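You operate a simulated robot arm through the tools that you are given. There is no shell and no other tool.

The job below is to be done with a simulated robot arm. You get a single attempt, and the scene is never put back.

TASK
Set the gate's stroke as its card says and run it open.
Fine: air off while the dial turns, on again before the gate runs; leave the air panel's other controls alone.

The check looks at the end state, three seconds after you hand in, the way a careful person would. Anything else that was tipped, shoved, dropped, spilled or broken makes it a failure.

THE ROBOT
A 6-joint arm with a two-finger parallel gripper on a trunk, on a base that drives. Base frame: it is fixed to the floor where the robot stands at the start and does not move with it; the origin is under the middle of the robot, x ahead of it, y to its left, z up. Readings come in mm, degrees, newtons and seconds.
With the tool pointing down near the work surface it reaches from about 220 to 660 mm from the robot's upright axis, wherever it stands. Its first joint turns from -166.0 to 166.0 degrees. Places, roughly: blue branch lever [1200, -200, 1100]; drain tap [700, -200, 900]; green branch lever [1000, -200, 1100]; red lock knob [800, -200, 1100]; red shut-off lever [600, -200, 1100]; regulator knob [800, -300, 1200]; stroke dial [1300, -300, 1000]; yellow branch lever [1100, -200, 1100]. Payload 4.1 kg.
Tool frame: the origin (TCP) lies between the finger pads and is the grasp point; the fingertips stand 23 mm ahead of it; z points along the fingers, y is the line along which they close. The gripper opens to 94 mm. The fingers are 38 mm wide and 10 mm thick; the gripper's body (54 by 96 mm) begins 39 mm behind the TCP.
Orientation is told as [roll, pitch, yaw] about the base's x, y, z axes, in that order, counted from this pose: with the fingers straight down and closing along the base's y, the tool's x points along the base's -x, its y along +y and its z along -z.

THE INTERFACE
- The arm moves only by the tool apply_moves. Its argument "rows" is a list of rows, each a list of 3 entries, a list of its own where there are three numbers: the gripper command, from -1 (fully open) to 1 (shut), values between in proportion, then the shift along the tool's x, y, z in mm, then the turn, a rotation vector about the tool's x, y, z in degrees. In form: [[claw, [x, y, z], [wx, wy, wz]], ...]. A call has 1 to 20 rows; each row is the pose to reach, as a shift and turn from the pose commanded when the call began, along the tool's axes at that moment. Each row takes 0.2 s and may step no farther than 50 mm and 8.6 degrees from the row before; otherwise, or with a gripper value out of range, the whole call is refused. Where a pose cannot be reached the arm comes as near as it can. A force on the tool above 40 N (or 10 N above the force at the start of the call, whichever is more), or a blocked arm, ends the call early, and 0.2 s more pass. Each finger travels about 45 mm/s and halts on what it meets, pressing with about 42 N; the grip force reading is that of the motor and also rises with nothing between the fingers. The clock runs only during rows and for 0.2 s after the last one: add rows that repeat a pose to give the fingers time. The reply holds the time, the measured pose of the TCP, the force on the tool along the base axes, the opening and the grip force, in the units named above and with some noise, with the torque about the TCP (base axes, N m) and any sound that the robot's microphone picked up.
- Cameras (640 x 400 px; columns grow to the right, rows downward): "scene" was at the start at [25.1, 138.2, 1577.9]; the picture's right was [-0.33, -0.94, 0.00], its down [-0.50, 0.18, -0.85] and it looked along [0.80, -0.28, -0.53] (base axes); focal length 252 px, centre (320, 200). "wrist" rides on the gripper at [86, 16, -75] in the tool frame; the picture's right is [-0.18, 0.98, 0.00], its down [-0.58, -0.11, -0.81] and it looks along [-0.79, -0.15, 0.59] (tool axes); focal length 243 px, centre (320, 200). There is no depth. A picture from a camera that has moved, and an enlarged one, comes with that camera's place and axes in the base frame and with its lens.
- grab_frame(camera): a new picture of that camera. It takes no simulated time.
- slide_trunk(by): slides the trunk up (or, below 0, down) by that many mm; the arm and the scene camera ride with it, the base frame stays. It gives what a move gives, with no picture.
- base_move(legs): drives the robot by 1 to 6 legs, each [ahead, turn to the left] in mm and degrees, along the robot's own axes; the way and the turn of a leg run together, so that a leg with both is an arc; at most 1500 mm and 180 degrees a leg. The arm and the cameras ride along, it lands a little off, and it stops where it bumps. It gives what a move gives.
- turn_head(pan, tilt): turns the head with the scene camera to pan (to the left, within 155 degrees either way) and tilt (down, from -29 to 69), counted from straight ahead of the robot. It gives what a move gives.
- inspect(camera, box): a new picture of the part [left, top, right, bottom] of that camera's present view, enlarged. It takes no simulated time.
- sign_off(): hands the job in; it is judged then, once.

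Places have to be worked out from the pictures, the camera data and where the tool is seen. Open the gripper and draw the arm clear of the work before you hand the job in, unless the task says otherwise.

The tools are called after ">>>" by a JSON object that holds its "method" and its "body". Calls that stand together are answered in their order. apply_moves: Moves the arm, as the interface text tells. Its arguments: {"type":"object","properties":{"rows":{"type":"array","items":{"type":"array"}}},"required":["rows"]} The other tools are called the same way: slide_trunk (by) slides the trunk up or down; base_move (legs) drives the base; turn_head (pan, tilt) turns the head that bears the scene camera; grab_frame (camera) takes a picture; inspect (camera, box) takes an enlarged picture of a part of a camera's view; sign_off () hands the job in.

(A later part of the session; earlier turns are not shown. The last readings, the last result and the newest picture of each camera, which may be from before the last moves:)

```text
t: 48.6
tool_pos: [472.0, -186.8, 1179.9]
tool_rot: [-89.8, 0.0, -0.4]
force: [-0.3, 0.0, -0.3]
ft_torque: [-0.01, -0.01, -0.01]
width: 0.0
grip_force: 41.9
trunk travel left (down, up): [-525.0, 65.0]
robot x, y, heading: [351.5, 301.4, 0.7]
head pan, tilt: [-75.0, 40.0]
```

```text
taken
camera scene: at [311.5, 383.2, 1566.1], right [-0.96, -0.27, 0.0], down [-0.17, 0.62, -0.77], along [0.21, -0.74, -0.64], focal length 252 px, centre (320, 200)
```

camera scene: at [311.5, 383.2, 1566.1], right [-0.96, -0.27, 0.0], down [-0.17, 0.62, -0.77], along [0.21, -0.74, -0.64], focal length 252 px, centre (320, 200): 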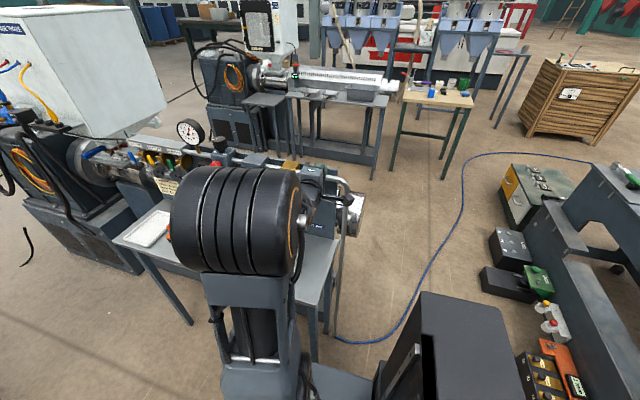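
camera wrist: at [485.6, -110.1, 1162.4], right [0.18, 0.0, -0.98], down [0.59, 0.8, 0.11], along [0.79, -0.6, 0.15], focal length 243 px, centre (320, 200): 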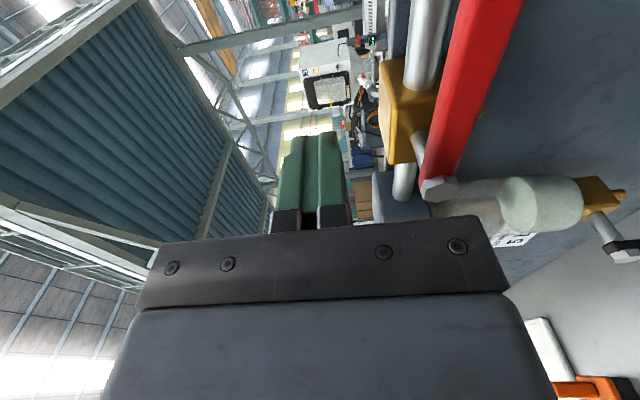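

Now I move to just above the lever's outer half: (530, −190, 1148).

>>> {"method": "apply_moves", "body": {"rows": [[1, [-30, 10, 2], [0, 0, 0]], [1, [-58, 20, 4], [0, 0, 0]], [1, [-58, 32, 4], [0, 0, 0]], [1, [-58, 32, 4], [0, 0, 0]]]}}

>>> {"method": "grab_frame", "body": {"camera": "wrist"}}

>>> {"method": "inspect", "body": {"camera": "scene", "box": [260, 140, 380, 240]}}

```text
t: 49.6
tool_pos: [531.0, -191.6, 1146.3]
tool_rot: [-89.9, 0.0, -0.4]
force: [-0.1, 0.2, -0.6]
ft_torque: [-0.02, 0.04, 0.02]
width: 0.0
grip_force: 42.3
trunk travel left (down, up): [-525.0, 65.0]
robot x, y, heading: [347.3, 298.8, 0.7]
head pan, tilt: [-75.0, 40.0]
```

```text
taken
camera wrist: at [443.7, -115.6, 1130.0], right [0.18, 0.0, -0.98], down [0.59, 0.8, 0.11], along [0.79, -0.6, 0.15], focal length 243 px, centre (320, 200)
```

wrist: 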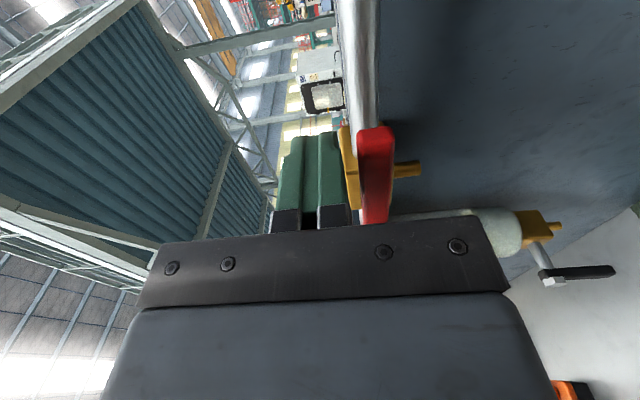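

```text
4.00 times, centred on (320, 190) of scene
camera zoom: at [311.3, 383.2, 1566.1], right [-0.96, -0.27, 0.0], down [-0.17, 0.62, -0.77], along [0.21, -0.74, -0.64], focal length 1008 px, centre (320, 240)
```

zoom: 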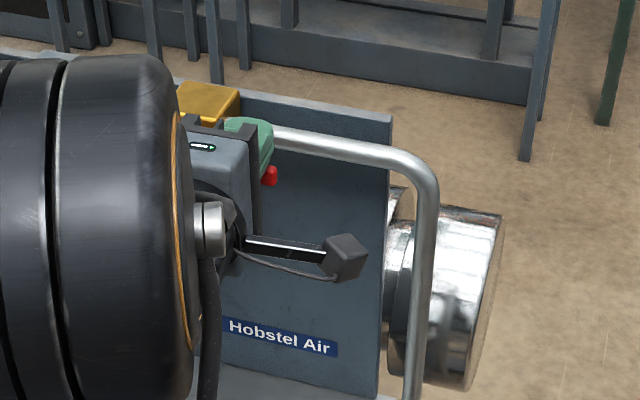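

The fingers sit just above the lever. I press down gently along its arc for the first ~25°.

>>> {"method": "apply_moves", "body": {"rows": [[1, [0, 6, 0], [0, 0, 0]], [1, [0, 12, 0], [0, 0, 0]], [1, [1, 18, 0], [0, 0, 0]], [1, [2, 24, 0], [0, 0, 0]], [1, [3, 30, 0], [0, 0, 0]], [1, [4, 36, 0], [0, 0, 0]]]}}

>>> {"method": "grab_frame", "body": {"camera": "wrist"}}

```text
t: 50.5
tool_pos: [530.5, -190.9, 1139.4]
tool_rot: [-91.5, -0.5, -0.3]
force: [-1.4, 8.2, 13.6]
ft_torque: [0.13, 0.07, -0.01]
width: 0.0
grip_force: 42.3
trunk travel left (down, up): [-525.0, 65.0]
robot x, y, heading: [348.0, 298.8, 0.7]
head pan, tilt: [-75.0, 40.0]
stopped in row 4: the force on the tool passed its limit at 44 N (the readings are from after the stop); the commanded pose is now the measured one
```

```text
taken
camera wrist: at [443.7, -116.6, 1120.8], right [0.19, -0.03, -0.98], down [0.59, 0.81, 0.09], along [0.79, -0.59, 0.17], focal length 243 px, centre (320, 200)
```

wrist: 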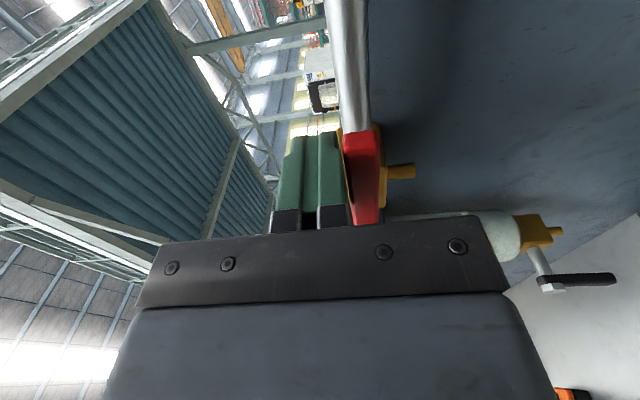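

The lever did not yield downward (44 N at once), so its stop is on that side; it must swing upward. I back off, go below the lever and come in from underneath.

>>> {"method": "apply_moves", "body": {"rows": [[1, [0, -8, 0], [0, 0, 0]], [1, [0, -8, -35], [-1.5, 0, 0]], [1, [0, -8, -65], [-1.5, 0, 0]], [1, [0, 25, -65], [-1.5, 0, 0]], [1, [0, 56, -65], [-1.5, 0, 0]], [1, [0, 56, -65], [-1.5, 0, 0]]]}}

>>> {"method": "grab_frame", "body": {"camera": "wrist"}}

>>> {"method": "inspect", "body": {"camera": "scene", "box": [260, 140, 380, 240]}}

```text
t: 51.9
tool_pos: [531.3, -128.0, 1079.2]
tool_rot: [-89.6, -0.4, -0.4]
force: [0.4, -0.2, -0.5]
ft_torque: [0.0, -0.01, 0.0]
width: 0.1
grip_force: 42.2
trunk travel left (down, up): [-525.0, 65.0]
robot x, y, heading: [348.1, 297.1, 0.7]
head pan, tilt: [-75.0, 40.0]
```

```text
taken
camera wrist: at [444.5, -53.1, 1063.1], right [0.19, 0.01, -0.98], down [0.59, 0.8, 0.12], along [0.79, -0.6, 0.15], focal length 243 px, centre (320, 200)
```

wrist: 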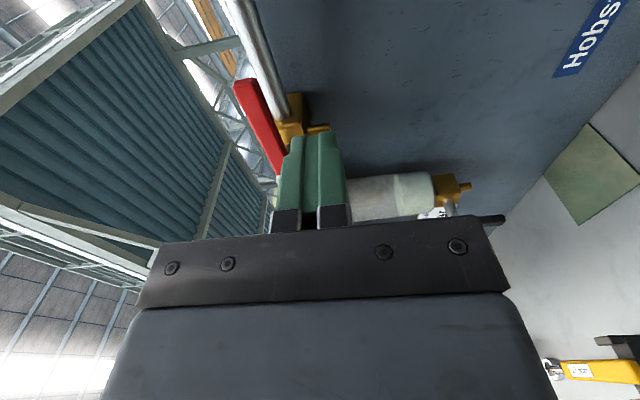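

```text
4.00 times, centred on (320, 190) of scene
camera zoom: at [311.4, 383.3, 1566.1], right [-0.96, -0.27, 0.0], down [-0.18, 0.62, -0.77], along [0.21, -0.74, -0.64], focal length 1008 px, centre (320, 240)
```

zoom: 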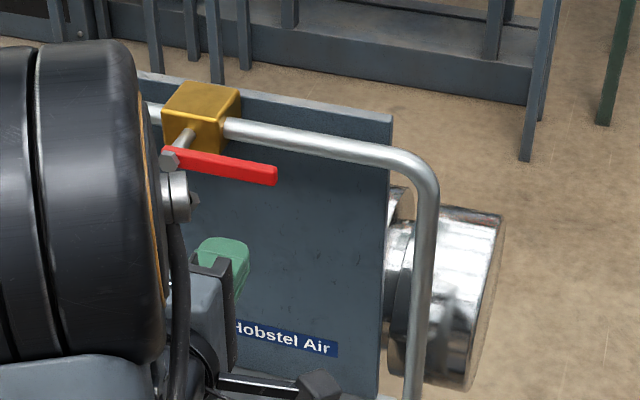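

The lever is unmoved, parallel to the pipe. I reach in beneath it (fingers' top ≈1090), then lift along the upward arc in small steps.

>>> {"method": "apply_moves", "body": {"rows": [[1, [0, 0, 32], [0, 0, 0]], [1, [0, 0, 64], [0, 0, 0]], [1, [0, -10, 64], [0, 0, 0]], [1, [0, -17, 64], [0, 0, 0]], [1, [1, -23, 64], [0, 0, 0]], [1, [2, -29, 64], [0, 0, 0]], [1, [3, -36, 64], [0, 0, 0]], [1, [4, -43, 64], [0, 0, 0]]]}}

>>> {"method": "grab_frame", "body": {"camera": "wrist"}}

>>> {"method": "inspect", "body": {"camera": "scene", "box": [260, 140, 380, 240]}}

```text
t: 53.7
tool_pos: [527.3, -194.3, 1123.0]
tool_rot: [-89.5, -0.3, -0.4]
force: [-0.5, 0.8, -1.8]
ft_torque: [-0.03, 0.07, 0.01]
width: 0.0
grip_force: 42.0
trunk travel left (down, up): [-525.0, 65.0]
robot x, y, heading: [350.4, 299.4, 0.6]
head pan, tilt: [-75.0, 40.0]
```

```text
taken
camera wrist: at [439.9, -117.6, 1105.7], right [0.19, 0.01, -0.98], down [0.59, 0.8, 0.12], along [0.79, -0.6, 0.15], focal length 243 px, centre (320, 200)
```

wrist: 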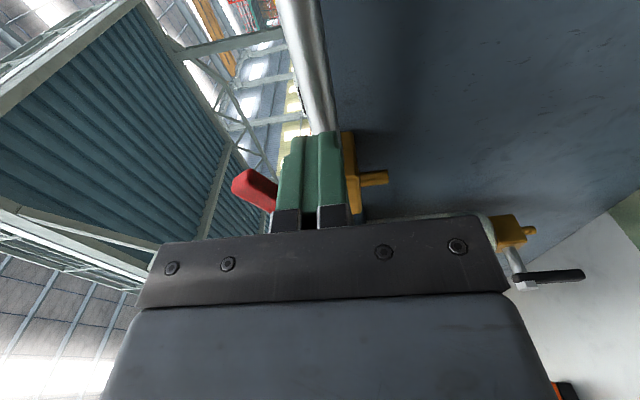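

```text
4.00 times, centred on (320, 190) of scene
camera zoom: at [311.4, 383.2, 1566.1], right [-0.96, -0.27, 0.0], down [-0.18, 0.62, -0.77], along [0.21, -0.74, -0.64], focal length 1008 px, centre (320, 240)
```

zoom: 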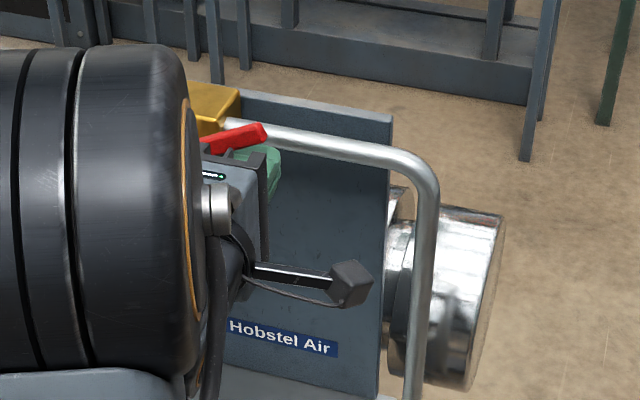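

It swings upward easily with almost no force. I carry on along the arc to the vertical.

>>> {"method": "apply_moves", "body": {"rows": [[1, [0, -7, 0], [0, 0, 0]], [1, [-3, -18, 0], [0, 0, 0]], [1, [-7, -28, 0], [0, 0, 0]], [1, [-12, -38, 0], [0, 0, 0]], [1, [-21, -47, 0], [0, 0, 0]], [1, [-31, -54, 0], [0, 0, 0]], [1, [-38, -58, 0], [0, 0, 0]], [1, [-42, -60, 0], [0, 0, 0]], [1, [-46, -61, 0], [0, 0, 0]], [1, [-50, -61, 0], [0, 0, 0]]]}}

>>> {"method": "inspect", "body": {"camera": "scene", "box": [260, 140, 380, 240]}}

>>> {"method": "grab_frame", "body": {"camera": "wrist"}}

```text
t: 55.8
tool_pos: [564.9, -193.2, 1181.8]
tool_rot: [-89.2, -0.4, -1.2]
force: [-17.4, 6.1, -0.8]
ft_torque: [0.01, 0.18, 0.11]
width: 0.0
grip_force: 41.9
trunk travel left (down, up): [-525.0, 65.0]
robot x, y, heading: [347.9, 296.7, 0.2]
head pan, tilt: [-75.0, 40.0]
stopped in row 10: the force on the tool passed its limit at 44 N (the readings are from after the stop); the commanded pose is now the measured one
```

```text
4.00 times, centred on (320, 190) of scene
camera zoom: at [308.6, 384.8, 1566.2], right [-0.96, -0.27, 0.0], down [-0.17, 0.62, -0.77], along [0.2, -0.74, -0.64], focal length 1008 px, centre (320, 240)
```

zoom: 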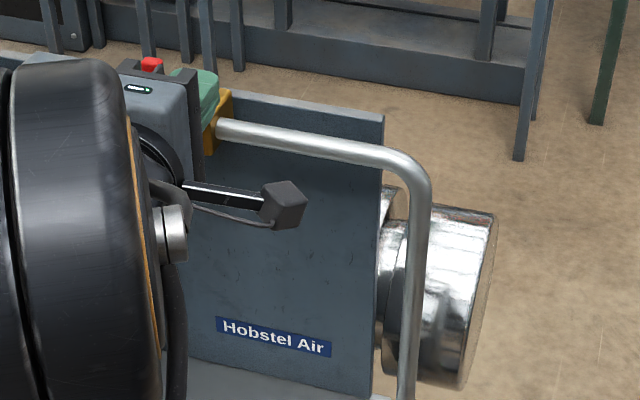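

```text
taken
camera wrist: at [480.0, -117.0, 1165.1], right [0.19, 0.01, -0.98], down [0.6, 0.79, 0.12], along [0.78, -0.61, 0.15], focal length 243 px, centre (320, 200)
```

wrist: 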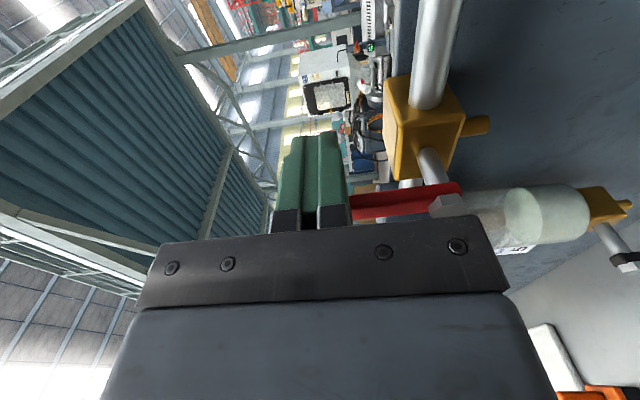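

The lever stands vertical against its stop. I back off to the side, withdraw from the panel, and read the outlet pressure.

>>> {"method": "apply_moves", "body": {"rows": [[1, [12, 0, 0], [0, 0, 0]], [1, [15, 0, -40], [0, 0, 0]], [1, [15, -20, -80], [0, 0, 0]], [1, [0, -40, -100], [0, 0, 0]]]}}

>>> {"method": "grab_frame", "body": {"camera": "scene"}}

>>> {"method": "grab_frame", "body": {"camera": "wrist"}}

```text
t: 56.8
tool_pos: [571.9, -93.9, 1221.0]
tool_rot: [-89.1, -0.3, -0.9]
force: [0.1, 0.8, 0.1]
ft_torque: [0.02, 0.03, 0.03]
width: 0.0
grip_force: 42.1
trunk travel left (down, up): [-525.0, 65.0]
robot x, y, heading: [350.1, 291.8, 0.6]
head pan, tilt: [-75.0, 40.0]
```

```text
taken
camera scene: at [311.2, 383.8, 1566.1], right [-0.96, -0.27, 0.0], down [-0.17, 0.62, -0.77], along [0.21, -0.74, -0.64], focal length 252 px, centre (320, 200)
```

scene: 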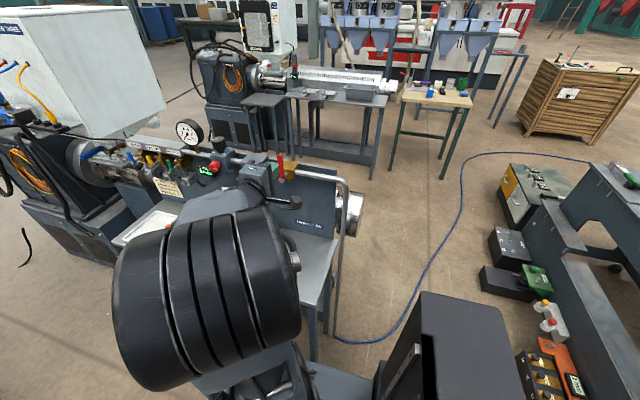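

```text
taken
camera wrist: at [485.9, -18.4, 1205.6], right [0.19, 0.01, -0.98], down [0.59, 0.8, 0.12], along [0.78, -0.61, 0.14], focal length 243 px, centre (320, 200)
```

wrist: 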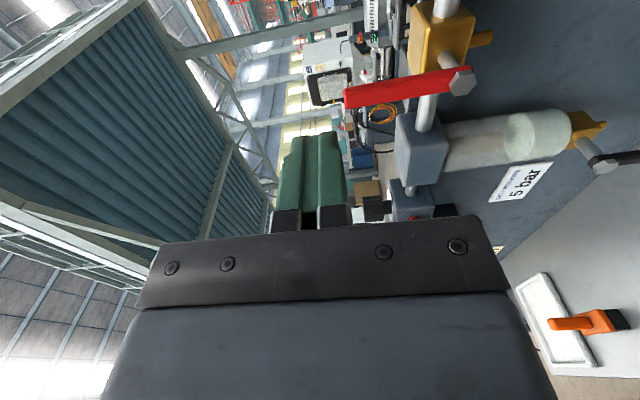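

>>> {"method": "inspect", "body": {"camera": "scene", "box": [165, 110, 300, 200]}}

>>> {"method": "inspect", "body": {"camera": "scene", "box": [175, 115, 225, 180]}}

```text
4.44 times, centred on (232, 155) of scene
camera zoom: at [311.2, 383.8, 1566.1], right [-0.96, -0.27, 0.0], down [-0.17, 0.62, -0.77], along [0.21, -0.74, -0.64], focal length 1121 px, centre (709, 400)
```

zoom: 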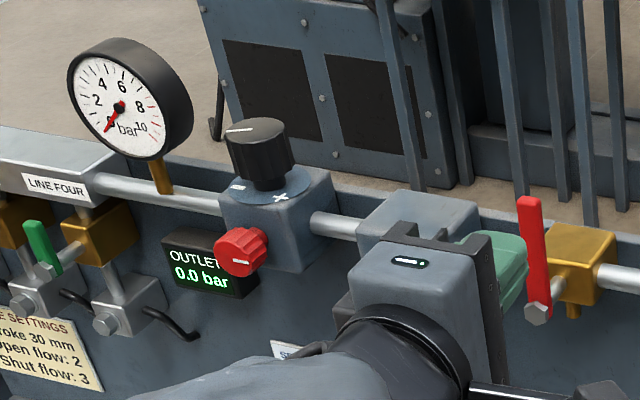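

```text
6.15 times, centred on (200, 148) of scene
camera zoom: at [311.2, 383.8, 1566.1], right [-0.96, -0.27, 0.0], down [-0.17, 0.62, -0.77], along [0.21, -0.74, -0.64], focal length 1552 px, centre (1058, 523)
```

zoom: 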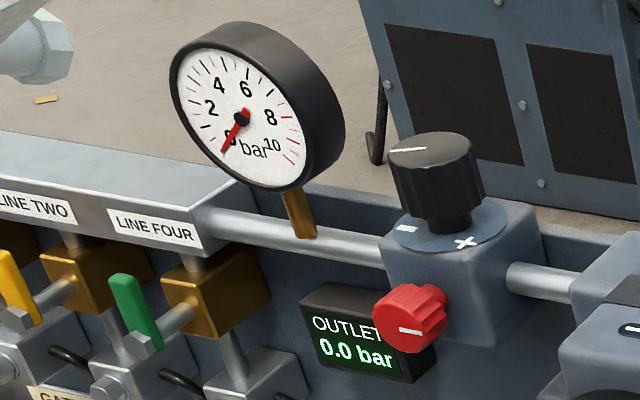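

Air is off: outlet 0.0 bar and the gauge at zero. The tool is withdrawn to y ≈ −94, clear of everything, so I drive along to the dial.

>>> {"method": "base_move", "body": {"legs": [[850, 0]]}}

>>> {"method": "turn_head", "body": {"pan": -60, "tilt": 40}}

>>> {"method": "grab_frame", "body": {"camera": "scene"}}

>>> {"method": "grab_frame", "body": {"camera": "wrist"}}

```text
t: 61.3
tool_pos: [1418.1, -85.5, 1220.4]
tool_rot: [-89.3, -0.4, -0.7]
force: [-0.7, 0.1, 0.0]
ft_torque: [0.01, 0.02, -0.01]
width: 0.0
grip_force: 42.0
trunk travel left (down, up): [-525.0, 65.0]
robot x, y, heading: [1192.9, 307.5, 0.8]
head pan, tilt: [-75.0, 40.0]
```

```text
t: 62.1
tool_pos: [1418.2, -84.2, 1221.0]
tool_rot: [-89.2, -0.3, -0.7]
force: [0.1, 0.4, 0.2]
ft_torque: [-0.01, -0.05, 0.0]
width: 0.0
grip_force: 42.2
trunk travel left (down, up): [-525.0, 65.0]
robot x, y, heading: [1196.2, 311.6, 0.8]
head pan, tilt: [-60.0, 40.0]
```

```text
taken
camera scene: at [1176.0, 402.0, 1566.1], right [-0.86, -0.51, 0.0], down [-0.33, 0.55, -0.77], along [0.39, -0.66, -0.64], focal length 252 px, centre (320, 200)
```

scene: 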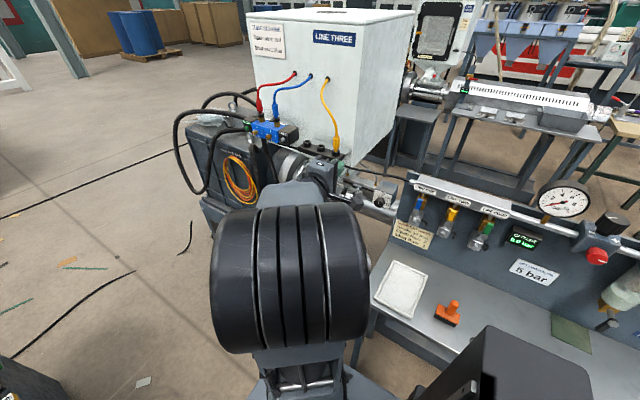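

```text
taken
camera wrist: at [1331.8, -8.6, 1205.7], right [0.19, 0.01, -0.98], down [0.59, 0.8, 0.12], along [0.78, -0.6, 0.14], focal length 243 px, centre (320, 200)
```

wrist: 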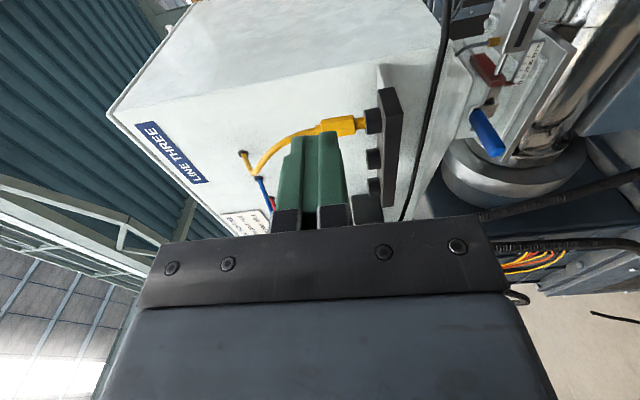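

I lower the tool in front of the dial, well off it, and check the view on the way.

>>> {"method": "apply_moves", "body": {"rows": [[0.6, [8, 42, 6], [0, 0, 0]], [0.2, [16, 84, 12], [0, 0, 0]], [0.2, [24, 126, 18], [0, 0, 0]], [0.2, [32, 168, 24], [0, 0, 0]], [0.2, [40, 210, 30], [0, 0, 0]], [0.2, [48, 252, 36], [0, 0, 0]], [0.2, [48, 252, 36], [0, 0, 0]]]}}

>>> {"method": "grab_frame", "body": {"camera": "scene"}}

>>> {"method": "grab_frame", "body": {"camera": "wrist"}}

```text
t: 63.7
tool_pos: [1369.6, -117.6, 966.9]
tool_rot: [-89.2, -0.3, -0.8]
force: [-1.1, -0.3, 1.4]
ft_torque: [0.01, -0.03, 0.01]
width: 37.7
grip_force: 0.1
trunk travel left (down, up): [-525.0, 65.0]
robot x, y, heading: [1194.8, 303.2, 0.9]
head pan, tilt: [-60.0, 40.0]
```

```text
taken
camera scene: at [1176.2, 401.7, 1566.2], right [-0.86, -0.51, 0.0], down [-0.33, 0.55, -0.77], along [0.39, -0.66, -0.64], focal length 252 px, centre (320, 200)
```

scene: 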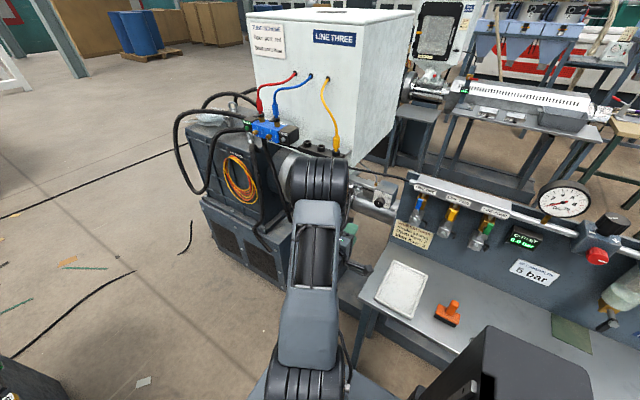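

```text
taken
camera wrist: at [1284.6, -41.1, 951.9], right [0.19, 0.01, -0.98], down [0.59, 0.8, 0.12], along [0.78, -0.6, 0.14], focal length 243 px, centre (320, 200)
```

wrist: 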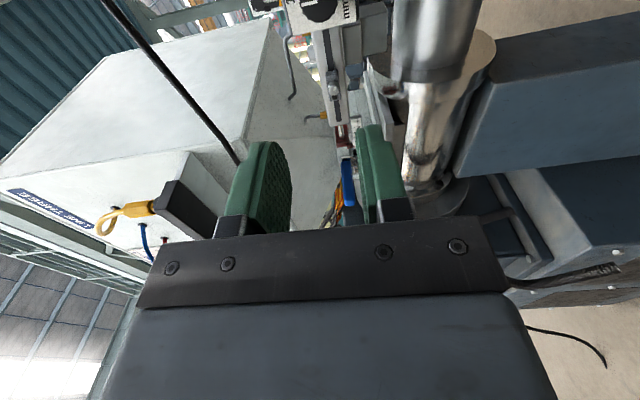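

The arm posture is fine, with the elbow well clear of the tube block. I zoom in from the scene camera to see whether the dial is in view.

>>> {"method": "inspect", "body": {"camera": "scene", "box": [310, 150, 430, 290]}}

>>> {"method": "inspect", "body": {"camera": "wrist", "box": [200, 0, 440, 150]}}

```text
2.86 times, centred on (370, 220) of scene
camera zoom: at [1176.2, 401.7, 1566.2], right [-0.86, -0.51, 0.0], down [-0.33, 0.55, -0.77], along [0.39, -0.66, -0.64], focal length 720 px, centre (177, 143)
```

zoom: 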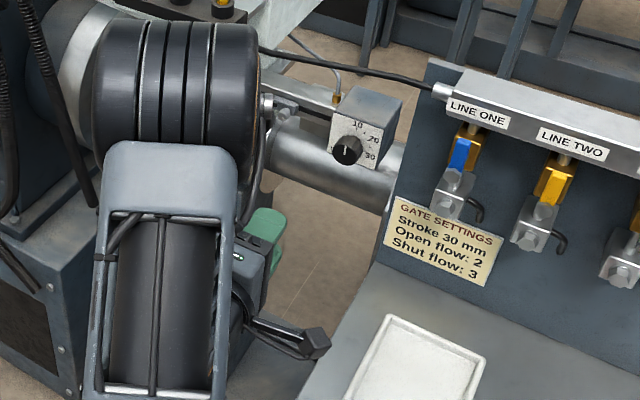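

```text
2.67 times, centred on (320, 75) of wrist
camera zoom: at [1284.6, -41.1, 951.9], right [0.19, 0.01, -0.98], down [0.59, 0.8, 0.12], along [0.78, -0.6, 0.14], focal length 647 px, centre (320, 533)
```

zoom: 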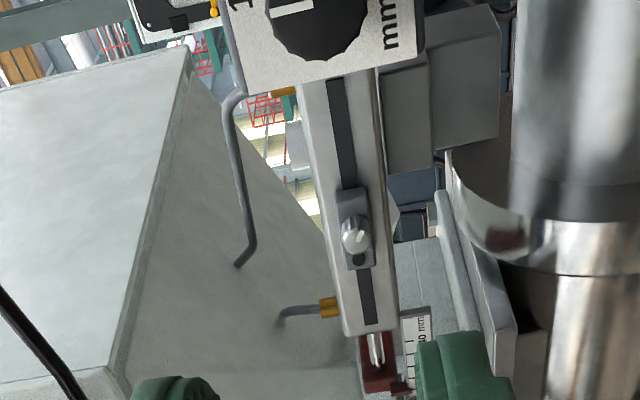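

The dial ticks step about 30° per 5 mm, so 10→30 is about 120° clockwise. The wrist camera would come near the panel's edge on its present side, so I first spin the tool −180° about its axis so that the camera sits on the open (+x) side.

>>> {"method": "apply_moves", "body": {"rows": [[0.2, [0, 0, 0], [0, 0, -8.5]], [0.2, [0, 0, 0], [0, 0, -17]], [0.2, [0, 0, 0], [0, 0, -25.5]], [0.2, [0, 0, 0], [0, 0, -34]], [0.2, [0, 0, 0], [0, 0, -42.5]], [0.2, [0, 0, 0], [0, 0, -51]], [0.2, [0, 0, 0], [0, 0, -59.5]], [0.2, [0, 0, 0], [0, 0, -68]], [0.2, [0, 0, 0], [0, 0, -76.5]], [0.2, [0, 0, 0], [0, 0, -85]], [0.2, [0, 0, 0], [0, 0, -93.5]], [0.2, [0, 0, 0], [0, 0, -102]], [0.2, [0, 0, 0], [0, 0, -110.5]], [0.2, [0, 0, 0], [0, 0, -119]], [0.2, [0, 0, 0], [0, 0, -127.5]], [0.2, [0, 0, 0], [0, 0, -136]], [0.2, [0, 0, 0], [0, 0, -144.5]], [0.2, [0, 0, 0], [0, 0, -153]], [0.2, [0, 0, 0], [0, 0, -161.5]], [0.2, [0, 0, 0], [0, 0, -170]]]}}

>>> {"method": "grab_frame", "body": {"camera": "wrist"}}

>>> {"method": "grab_frame", "body": {"camera": "scene"}}

```text
t: 67.9
tool_pos: [1369.8, -116.4, 968.6]
tool_rot: [89.1, 10.1, 179.1]
force: [0.5, 0.3, 0.2]
ft_torque: [0.02, -0.02, 0.05]
width: 37.9
grip_force: 0.0
trunk travel left (down, up): [-525.0, 65.0]
robot x, y, heading: [1193.5, 309.4, 0.6]
head pan, tilt: [-60.0, 40.0]
```

```text
taken
camera wrist: at [1453.2, -43.2, 1000.5], right [-0.35, -0.01, 0.94], down [-0.54, 0.82, -0.2], along [-0.76, -0.58, -0.29], focal length 243 px, centre (320, 200)
```

wrist: 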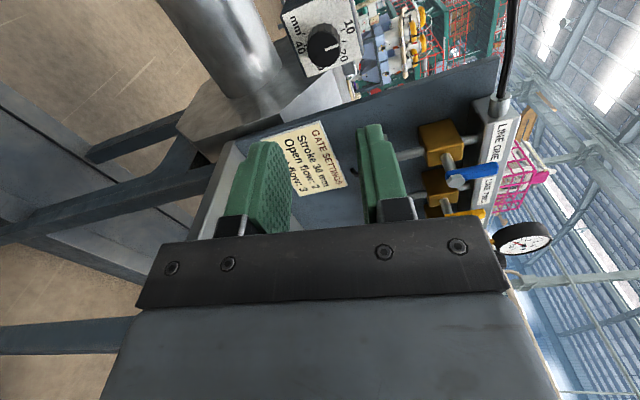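

```text
taken
camera scene: at [1176.1, 402.0, 1566.1], right [-0.86, -0.51, 0.0], down [-0.33, 0.55, -0.77], along [0.39, -0.66, -0.64], focal length 252 px, centre (320, 200)
```

scene: 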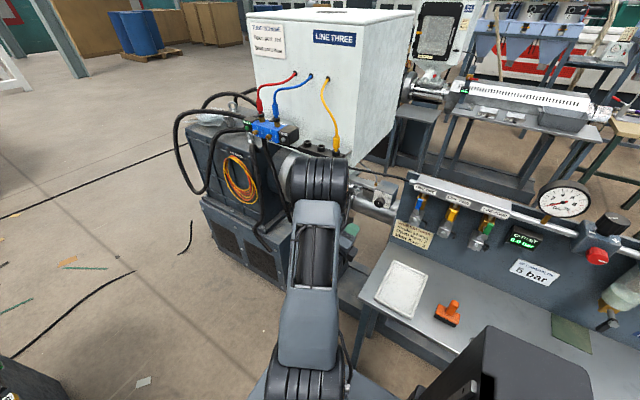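

The camera now sees the dial face from the open side. I zoom in to read the scale and locate the knob.

>>> {"method": "inspect", "body": {"camera": "wrist", "box": [270, 0, 382, 70]}}

>>> {"method": "inspect", "body": {"camera": "scene", "box": [350, 170, 410, 220]}}

```text
5.71 times, centred on (326, 35) of wrist
camera zoom: at [1453.2, -43.2, 1000.5], right [-0.35, -0.01, 0.94], down [-0.54, 0.82, -0.2], along [-0.76, -0.58, -0.29], focal length 1386 px, centre (286, 1143)
```

zoom: 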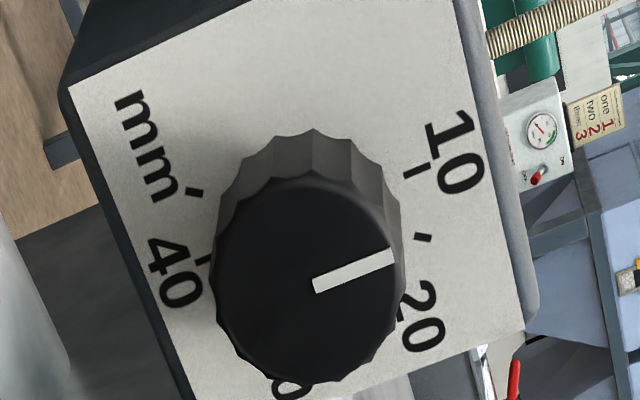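

```text
8.00 times, centred on (380, 195) of scene
camera zoom: at [1176.1, 402.0, 1566.1], right [-0.86, -0.51, 0.0], down [-0.33, 0.55, -0.77], along [0.39, -0.66, -0.64], focal length 2017 px, centre (-160, 240)
```

zoom: 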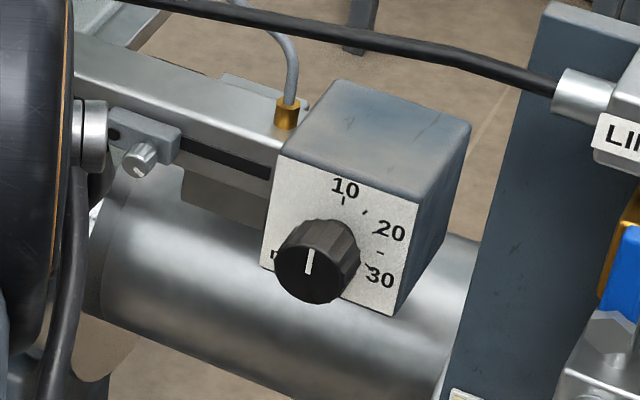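

Intersecting rays gives the knob axis at x≈1346, z≈963, front at y≈−316, face at y≈−340, diameter ≈35 mm; ticks 10 (top) and 40 (bottom) are opposite, so 30 mm is exactly 120° clockwise from the present pointer. I align the tool square and move in front of the knob.

>>> {"method": "apply_moves", "body": {"rows": [[0, [-6, 0, 30], [-0.2, 0.3, -3]], [-0.17, [-12, 0, 60], [-0.4, 0.5, -6]], [-0.17, [-18, 0, 90], [-0.6, 0.7, -8]], [-0.17, [-22, 0.5, 130], [-0.7, 0.9, -10]], [-0.17, [-22, 0.5, 130], [-0.7, 0.9, -10]]]}}

>>> {"method": "grab_frame", "body": {"camera": "wrist"}}

>>> {"method": "inspect", "body": {"camera": "scene", "box": [310, 150, 430, 290]}}

```text
t: 69.1
tool_pos: [1354.4, -245.0, 964.1]
tool_rot: [89.8, 0.2, 179.6]
force: [0.1, -1.4, -0.5]
ft_torque: [0.01, -0.03, 0.01]
width: 55.2
grip_force: 0.1
out of reach, approached as far as the arm can: row 4, 5
trunk travel left (down, up): [-525.0, 65.0]
robot x, y, heading: [1195.6, 307.2, 0.6]
head pan, tilt: [-60.0, 40.0]
```

```text
taken
camera wrist: at [1441.1, -171.3, 979.4], right [-0.19, 0.0, 0.98], down [-0.58, 0.81, -0.11], along [-0.8, -0.59, -0.15], focal length 243 px, centre (320, 200)
```

wrist: 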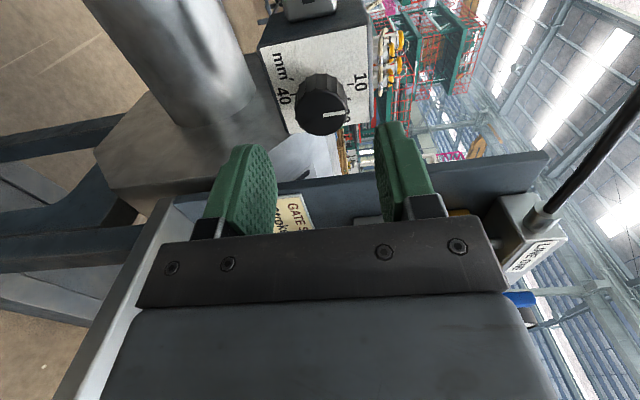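

```text
2.86 times, centred on (370, 220) of scene
camera zoom: at [1176.1, 401.7, 1566.2], right [-0.86, -0.51, 0.0], down [-0.33, 0.55, -0.77], along [0.39, -0.66, -0.64], focal length 720 px, centre (177, 143)
```

zoom: 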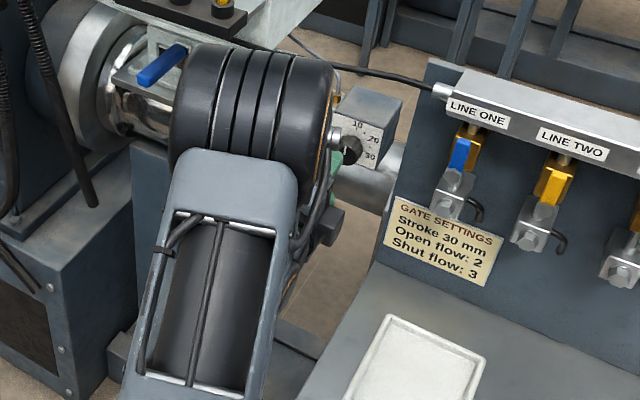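

The arm's lateral limit stops me ~6 mm short in x. I back the tool off and to the open side, then shift the base 70 mm back to gain room.

>>> {"method": "apply_moves", "body": {"rows": [[-0.17, [20, 0, -30], [0, 0, 0]], [-0.17, [50, 0, -60], [0, 0, 0]], [-0.17, [70, 0, -60], [0, 0, 0]]]}}

>>> {"method": "base_move", "body": {"legs": [[-70, 0]]}}

>>> {"method": "grab_frame", "body": {"camera": "scene"}}

```text
t: 69.9
tool_pos: [1424.8, -184.6, 963.6]
tool_rot: [89.9, 0.3, -179.8]
force: [0.0, -0.9, 1.0]
ft_torque: [0.0, 0.01, -0.02]
width: 55.0
grip_force: 0.1
trunk travel left (down, up): [-525.0, 65.0]
robot x, y, heading: [1194.7, 304.3, 1.1]
head pan, tilt: [-60.0, 40.0]
```

```text
t: 70.9
tool_pos: [1354.1, -185.6, 964.6]
tool_rot: [89.9, 0.3, -179.8]
force: [-0.2, -0.4, 0.3]
ft_torque: [0.0, 0.0, 0.0]
width: 55.0
grip_force: 0.2
trunk travel left (down, up): [-525.0, 65.0]
robot x, y, heading: [1124.3, 308.3, 0.7]
head pan, tilt: [-60.0, 40.0]
```

```text
taken
camera scene: at [1105.0, 401.0, 1566.1], right [-0.86, -0.51, 0.0], down [-0.33, 0.55, -0.77], along [0.39, -0.66, -0.64], focal length 252 px, centre (320, 200)
```

scene: 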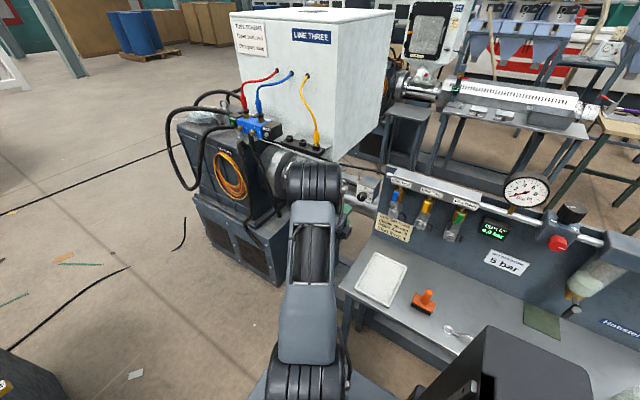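

Now I align at the knob's axis, (1347, −275, 963), and check the alignment with the wrist camera.

>>> {"method": "apply_moves", "body": {"rows": [[-0.17, [-4, -1, 40], [0, 0, 0]], [-0.17, [-7, -1.5, 75], [0, 0, 0]], [-0.17, [-7, -1.5, 88], [0, 0, 0]], [-0.17, [-7, -1.5, 88], [0, 0, 0]]]}}

>>> {"method": "inspect", "body": {"camera": "wrist", "box": [160, 60, 480, 260]}}

>>> {"method": "inspect", "body": {"camera": "scene", "box": [300, 150, 420, 250]}}

```text
t: 71.9
tool_pos: [1347.5, -273.3, 962.1]
tool_rot: [89.9, 0.3, -179.8]
force: [0.2, 0.3, -0.1]
ft_torque: [0.01, -0.02, 0.04]
width: 54.9
grip_force: 0.1
trunk travel left (down, up): [-525.0, 65.0]
robot x, y, heading: [1119.5, 305.8, 0.7]
head pan, tilt: [-60.0, 40.0]
```

```text
2.00 times, centred on (320, 160) of wrist
camera zoom: at [1433.9, -197.9, 979.2], right [-0.19, 0.0, 0.98], down [-0.58, 0.8, -0.11], along [-0.79, -0.59, -0.15], focal length 485 px, centre (320, 280)
```

zoom: 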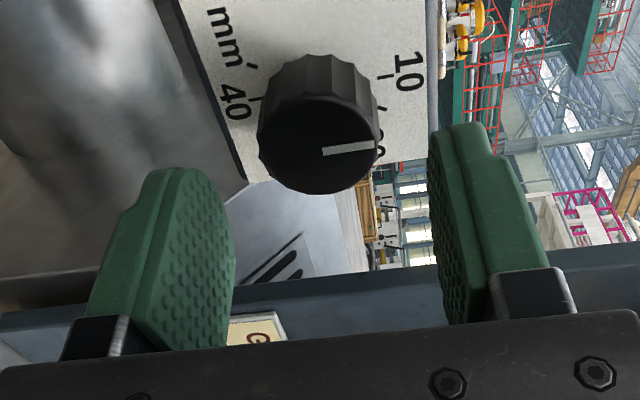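

```text
4.00 times, centred on (360, 200) of scene
camera zoom: at [1105.6, 400.9, 1566.2], right [-0.86, -0.51, 0.0], down [-0.33, 0.55, -0.77], along [0.39, -0.66, -0.64], focal length 1008 px, centre (160, 200)
```

zoom: 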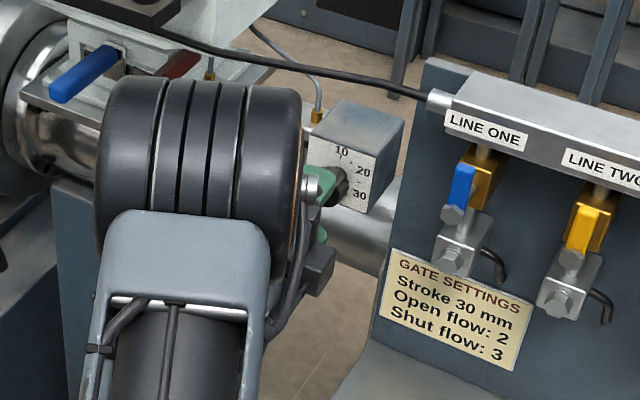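

Alignment is within 2–3 mm. I advance 39 mm so the pads straddle the knob, with tips about 4 mm off the face, then look.

>>> {"method": "apply_moves", "body": {"rows": [[-0.17, [-2, 0, 15], [0, 0, 0]], [-0.17, [-2, 0, 28], [0, 0, 0]], [-0.17, [-2, 0, 38], [0, 0, 0]], [-0.17, [-2, 0, 38], [0, 0, 0]]]}}

>>> {"method": "inspect", "body": {"camera": "wrist", "box": [160, 60, 480, 260]}}

```text
t: 72.9
tool_pos: [1346.4, -310.7, 963.0]
tool_rot: [89.9, 0.3, -179.8]
force: [0.9, 0.3, -1.0]
ft_torque: [0.0, 0.01, 0.03]
width: 55.0
grip_force: 0.1
trunk travel left (down, up): [-525.0, 65.0]
robot x, y, heading: [1123.7, 307.0, 0.7]
head pan, tilt: [-60.0, 40.0]
```

```text
2.00 times, centred on (320, 160) of wrist
camera zoom: at [1431.5, -236.5, 979.3], right [-0.19, 0.0, 0.98], down [-0.58, 0.8, -0.11], along [-0.79, -0.59, -0.15], focal length 485 px, centre (320, 280)
```

zoom: 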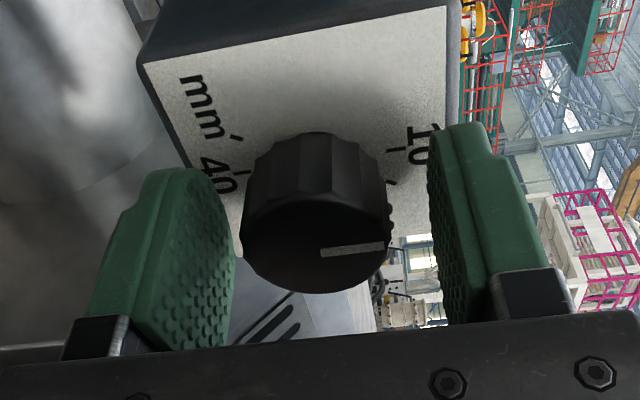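

The knob sits squarely between the pads. I close on it.

>>> {"method": "apply_moves", "body": {"rows": [[0.1, [-1.5, -0.5, 1], [0, 0, 0]], [0.4, [-1.5, -0.5, 1], [0, 0, 0]], [0.7, [-1.5, -0.5, 1], [0, 0, 0]], [0.7, [-1.5, -0.5, 1], [0, 0, 0]]]}}

>>> {"method": "inspect", "body": {"camera": "wrist", "box": [160, 60, 480, 260]}}

```text
t: 73.9
tool_pos: [1344.6, -313.3, 961.6]
tool_rot: [89.9, 0.3, -179.8]
force: [0.2, -0.1, -1.6]
ft_torque: [-0.21, -0.01, 0.23]
width: 32.4
grip_force: 44.7
trunk travel left (down, up): [-525.0, 65.0]
robot x, y, heading: [1127.9, 306.0, 0.8]
head pan, tilt: [-60.0, 40.0]
```

```text
2.00 times, centred on (320, 160) of wrist
camera zoom: at [1430.3, -237.5, 978.6], right [-0.19, 0.0, 0.98], down [-0.58, 0.8, -0.11], along [-0.79, -0.59, -0.15], focal length 485 px, centre (320, 280)
```

zoom: 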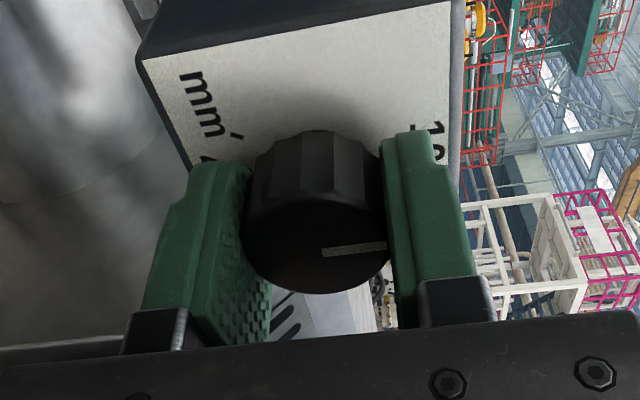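

Gripped at 32.4 mm. I turn the first 40° clockwise and check that the knob follows.

>>> {"method": "apply_moves", "body": {"rows": [[0.7, [0, 0, 0], [0, 0, 8]], [0.7, [0, 0, 0], [0, 0, 16]], [0.7, [0, 0, 0], [0, 0, 24]], [0.7, [0, 0, 0], [0, 0, 32]], [0.7, [0, 0, 0], [0, 0, 40]]]}}

>>> {"method": "inspect", "body": {"camera": "wrist", "box": [160, 60, 480, 260]}}

>>> {"method": "grab_frame", "body": {"camera": "scene"}}

```text
t: 75.1
tool_pos: [1345.0, -312.9, 959.6]
tool_rot: [89.6, 40.3, 180.0]
force: [3.7, 0.3, -16.6]
ft_torque: [-1.55, 0.1, -0.16]
width: 32.4
grip_force: 44.9
trunk travel left (down, up): [-525.0, 65.0]
robot x, y, heading: [1122.6, 307.5, 0.8]
head pan, tilt: [-60.0, 40.0]
```

```text
2.00 times, centred on (320, 160) of wrist
camera zoom: at [1400.0, -238.1, 1028.6], right [-0.78, -0.01, 0.63], down [-0.38, 0.81, -0.45], along [-0.51, -0.59, -0.63], focal length 485 px, centre (320, 280)
```

zoom: 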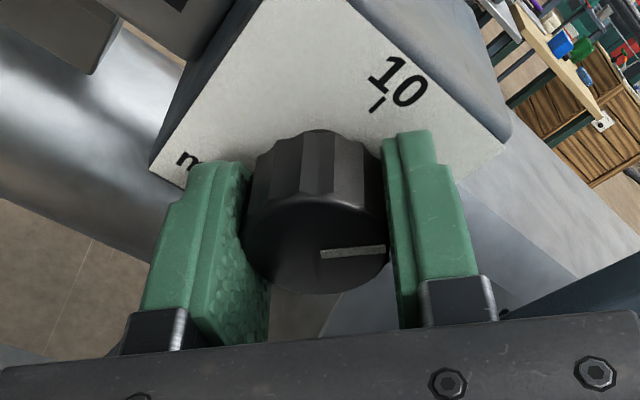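

```text
taken
camera scene: at [1106.7, 399.5, 1566.1], right [-0.86, -0.51, 0.0], down [-0.33, 0.55, -0.77], along [0.39, -0.66, -0.64], focal length 252 px, centre (320, 200)
```

scene: 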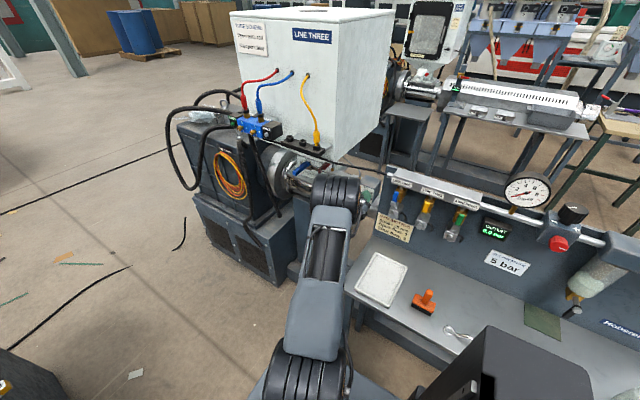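

The knob turns with the fingers. A slight −16 N side load says the axis is a touch lower, so I ease the tool 1.5 mm down while turning the next 40°.

>>> {"method": "apply_moves", "body": {"rows": [[0.7, [-1, -1.2, 0], [0, 0, 8]], [0.7, [-1, -1.2, 0], [0, 0, 16]], [0.7, [-1, -1.2, 0], [0, 0, 24]], [0.7, [-1, -1.2, 0], [0, 0, 32]], [0.7, [-1, -1.2, 0], [0, 0, 40]]]}}

>>> {"method": "inspect", "body": {"camera": "wrist", "box": [160, 60, 480, 260]}}

>>> {"method": "grab_frame", "body": {"camera": "scene"}}

```text
t: 76.3
tool_pos: [1346.6, -312.5, 958.9]
tool_rot: [88.8, 80.4, 179.2]
force: [14.9, 3.9, -17.4]
ft_torque: [-1.03, 0.08, -0.68]
width: 32.9
grip_force: 45.4
trunk travel left (down, up): [-525.0, 65.0]
robot x, y, heading: [1124.7, 306.7, 1.0]
head pan, tilt: [-60.0, 40.0]
```

```text
2.00 times, centred on (320, 160) of wrist
camera zoom: at [1344.9, -238.4, 1047.1], right [-1.0, -0.01, -0.02], down [0.0, 0.81, -0.59], along [0.02, -0.59, -0.81], focal length 485 px, centre (320, 280)
```

zoom: 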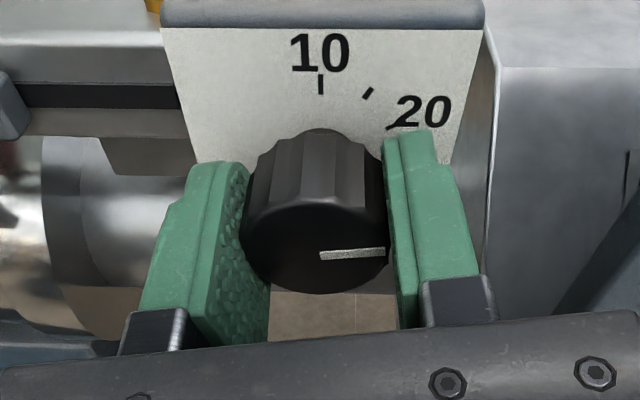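

```text
taken
camera scene: at [1108.3, 399.8, 1566.2], right [-0.86, -0.51, 0.0], down [-0.33, 0.55, -0.77], along [0.39, -0.66, -0.64], focal length 252 px, centre (320, 200)
```

scene: 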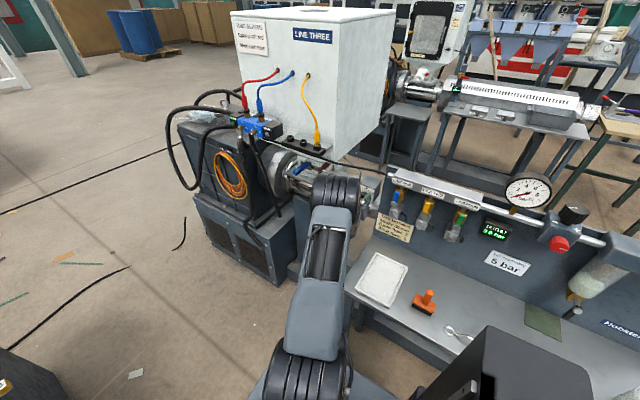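

The dial now reads between 20 and 25 as expected at 80°. I turn the last 40°, easing the tool toward the axis.

>>> {"method": "apply_moves", "body": {"rows": [[0.7, [-0.7, -1.6, 0], [0, 0, 8]], [0.7, [-0.7, -1.6, 0], [0, 0, 16]], [0.7, [-0.7, -1.6, 0], [0, 0, 24]], [0.7, [-0.7, -1.6, 0], [0, 0, 32]], [0.7, [-0.7, -1.6, 0], [0, 0, 40]], [0.7, [-0.7, -1.6, 0], [0, 0, 40]]]}}

>>> {"method": "inspect", "body": {"camera": "wrist", "box": [160, 60, 480, 260]}}

>>> {"method": "inspect", "body": {"camera": "scene", "box": [300, 150, 420, 250]}}

```text
t: 77.7
tool_pos: [1349.4, -312.6, 959.7]
tool_rot: [-89.9, 59.8, 0.4]
force: [25.4, 4.8, -7.3]
ft_torque: [0.3, 0.03, -0.82]
width: 32.5
grip_force: 45.1
trunk travel left (down, up): [-525.0, 65.0]
robot x, y, heading: [1122.1, 304.8, 1.1]
head pan, tilt: [-60.0, 40.0]
```

```text
2.00 times, centred on (320, 160) of wrist
camera zoom: at [1290.8, -238.5, 1025.9], right [-0.76, 0.0, -0.65], down [0.38, 0.81, -0.45], along [0.53, -0.59, -0.61], focal length 485 px, centre (320, 280)
```

zoom: 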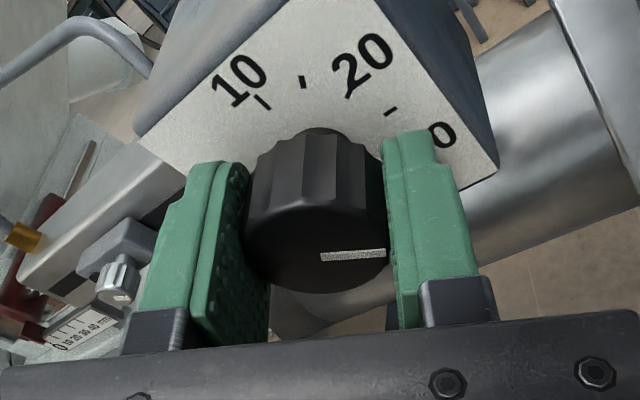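

```text
4.00 times, centred on (360, 200) of scene
camera zoom: at [1109.3, 400.7, 1566.3], right [-0.86, -0.51, 0.0], down [-0.33, 0.55, -0.77], along [0.39, -0.66, -0.64], focal length 1008 px, centre (160, 200)
```

zoom: 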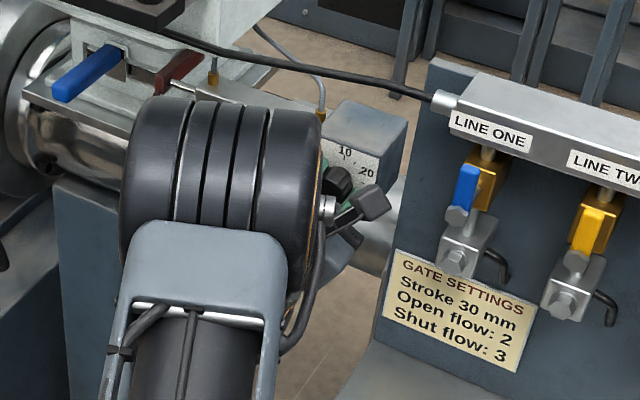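

The geometry fits a knob axis at (1347.3, 961.8) with the pads 2.7 mm off-centre, so the knob has followed rigidly by 119.9°. I relieve the side load first, then read the force before releasing.

>>> {"method": "apply_moves", "body": {"rows": [[0.7, [-1, -0.8, 0], [0, 0, 0]], [0.7, [-2.1, -1.7, 0], [0, 0, 0]], [0.7, [-2.1, -1.7, 0], [0, 0, 0]]]}}

```text
t: 78.5
tool_pos: [1349.7, -313.4, 959.1]
tool_rot: [-90.2, 59.9, 0.1]
force: [18.3, 4.6, 1.2]
ft_torque: [0.71, 0.02, -0.64]
width: 32.8
grip_force: 45.0
trunk travel left (down, up): [-525.0, 65.0]
robot x, y, heading: [1125.2, 305.0, 0.8]
head pan, tilt: [-60.0, 40.0]
```

Side load fell; I ease a further ~4 mm in +x command to take out the rest.

>>> {"method": "apply_moves", "body": {"rows": [[0.7, [-1.1, -1.9, 0], [0, 0, 0]], [0.7, [-2.2, -3.8, 0], [0, 0, 0]], [0.7, [-2.2, -3.8, 0], [0, 0, 0]]]}}

>>> {"method": "inspect", "body": {"camera": "wrist", "box": [160, 60, 480, 260]}}

```text
t: 79.3
tool_pos: [1348.4, -313.7, 958.8]
tool_rot: [-90.1, 59.7, -0.2]
force: [-7.7, 0.5, 3.8]
ft_torque: [-0.04, 0.01, -1.5]
width: 32.7
grip_force: 45.1
trunk travel left (down, up): [-525.0, 65.0]
robot x, y, heading: [1123.2, 308.4, 0.8]
head pan, tilt: [-60.0, 40.0]
```

```text
2.00 times, centred on (320, 160) of wrist
camera zoom: at [1291.3, -237.9, 1025.6], right [-0.75, 0.0, -0.66], down [0.39, 0.8, -0.45], along [0.53, -0.59, -0.61], focal length 485 px, centre (320, 280)
```

zoom: 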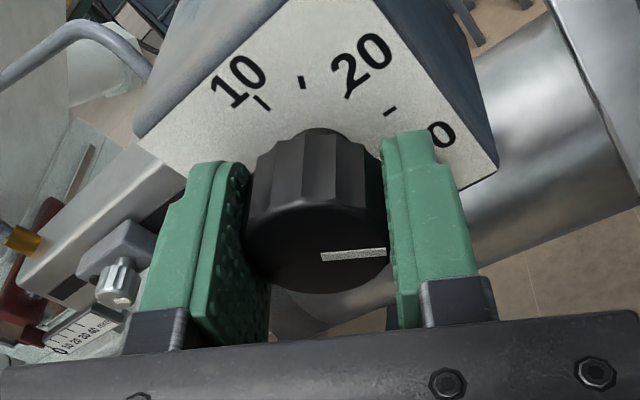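

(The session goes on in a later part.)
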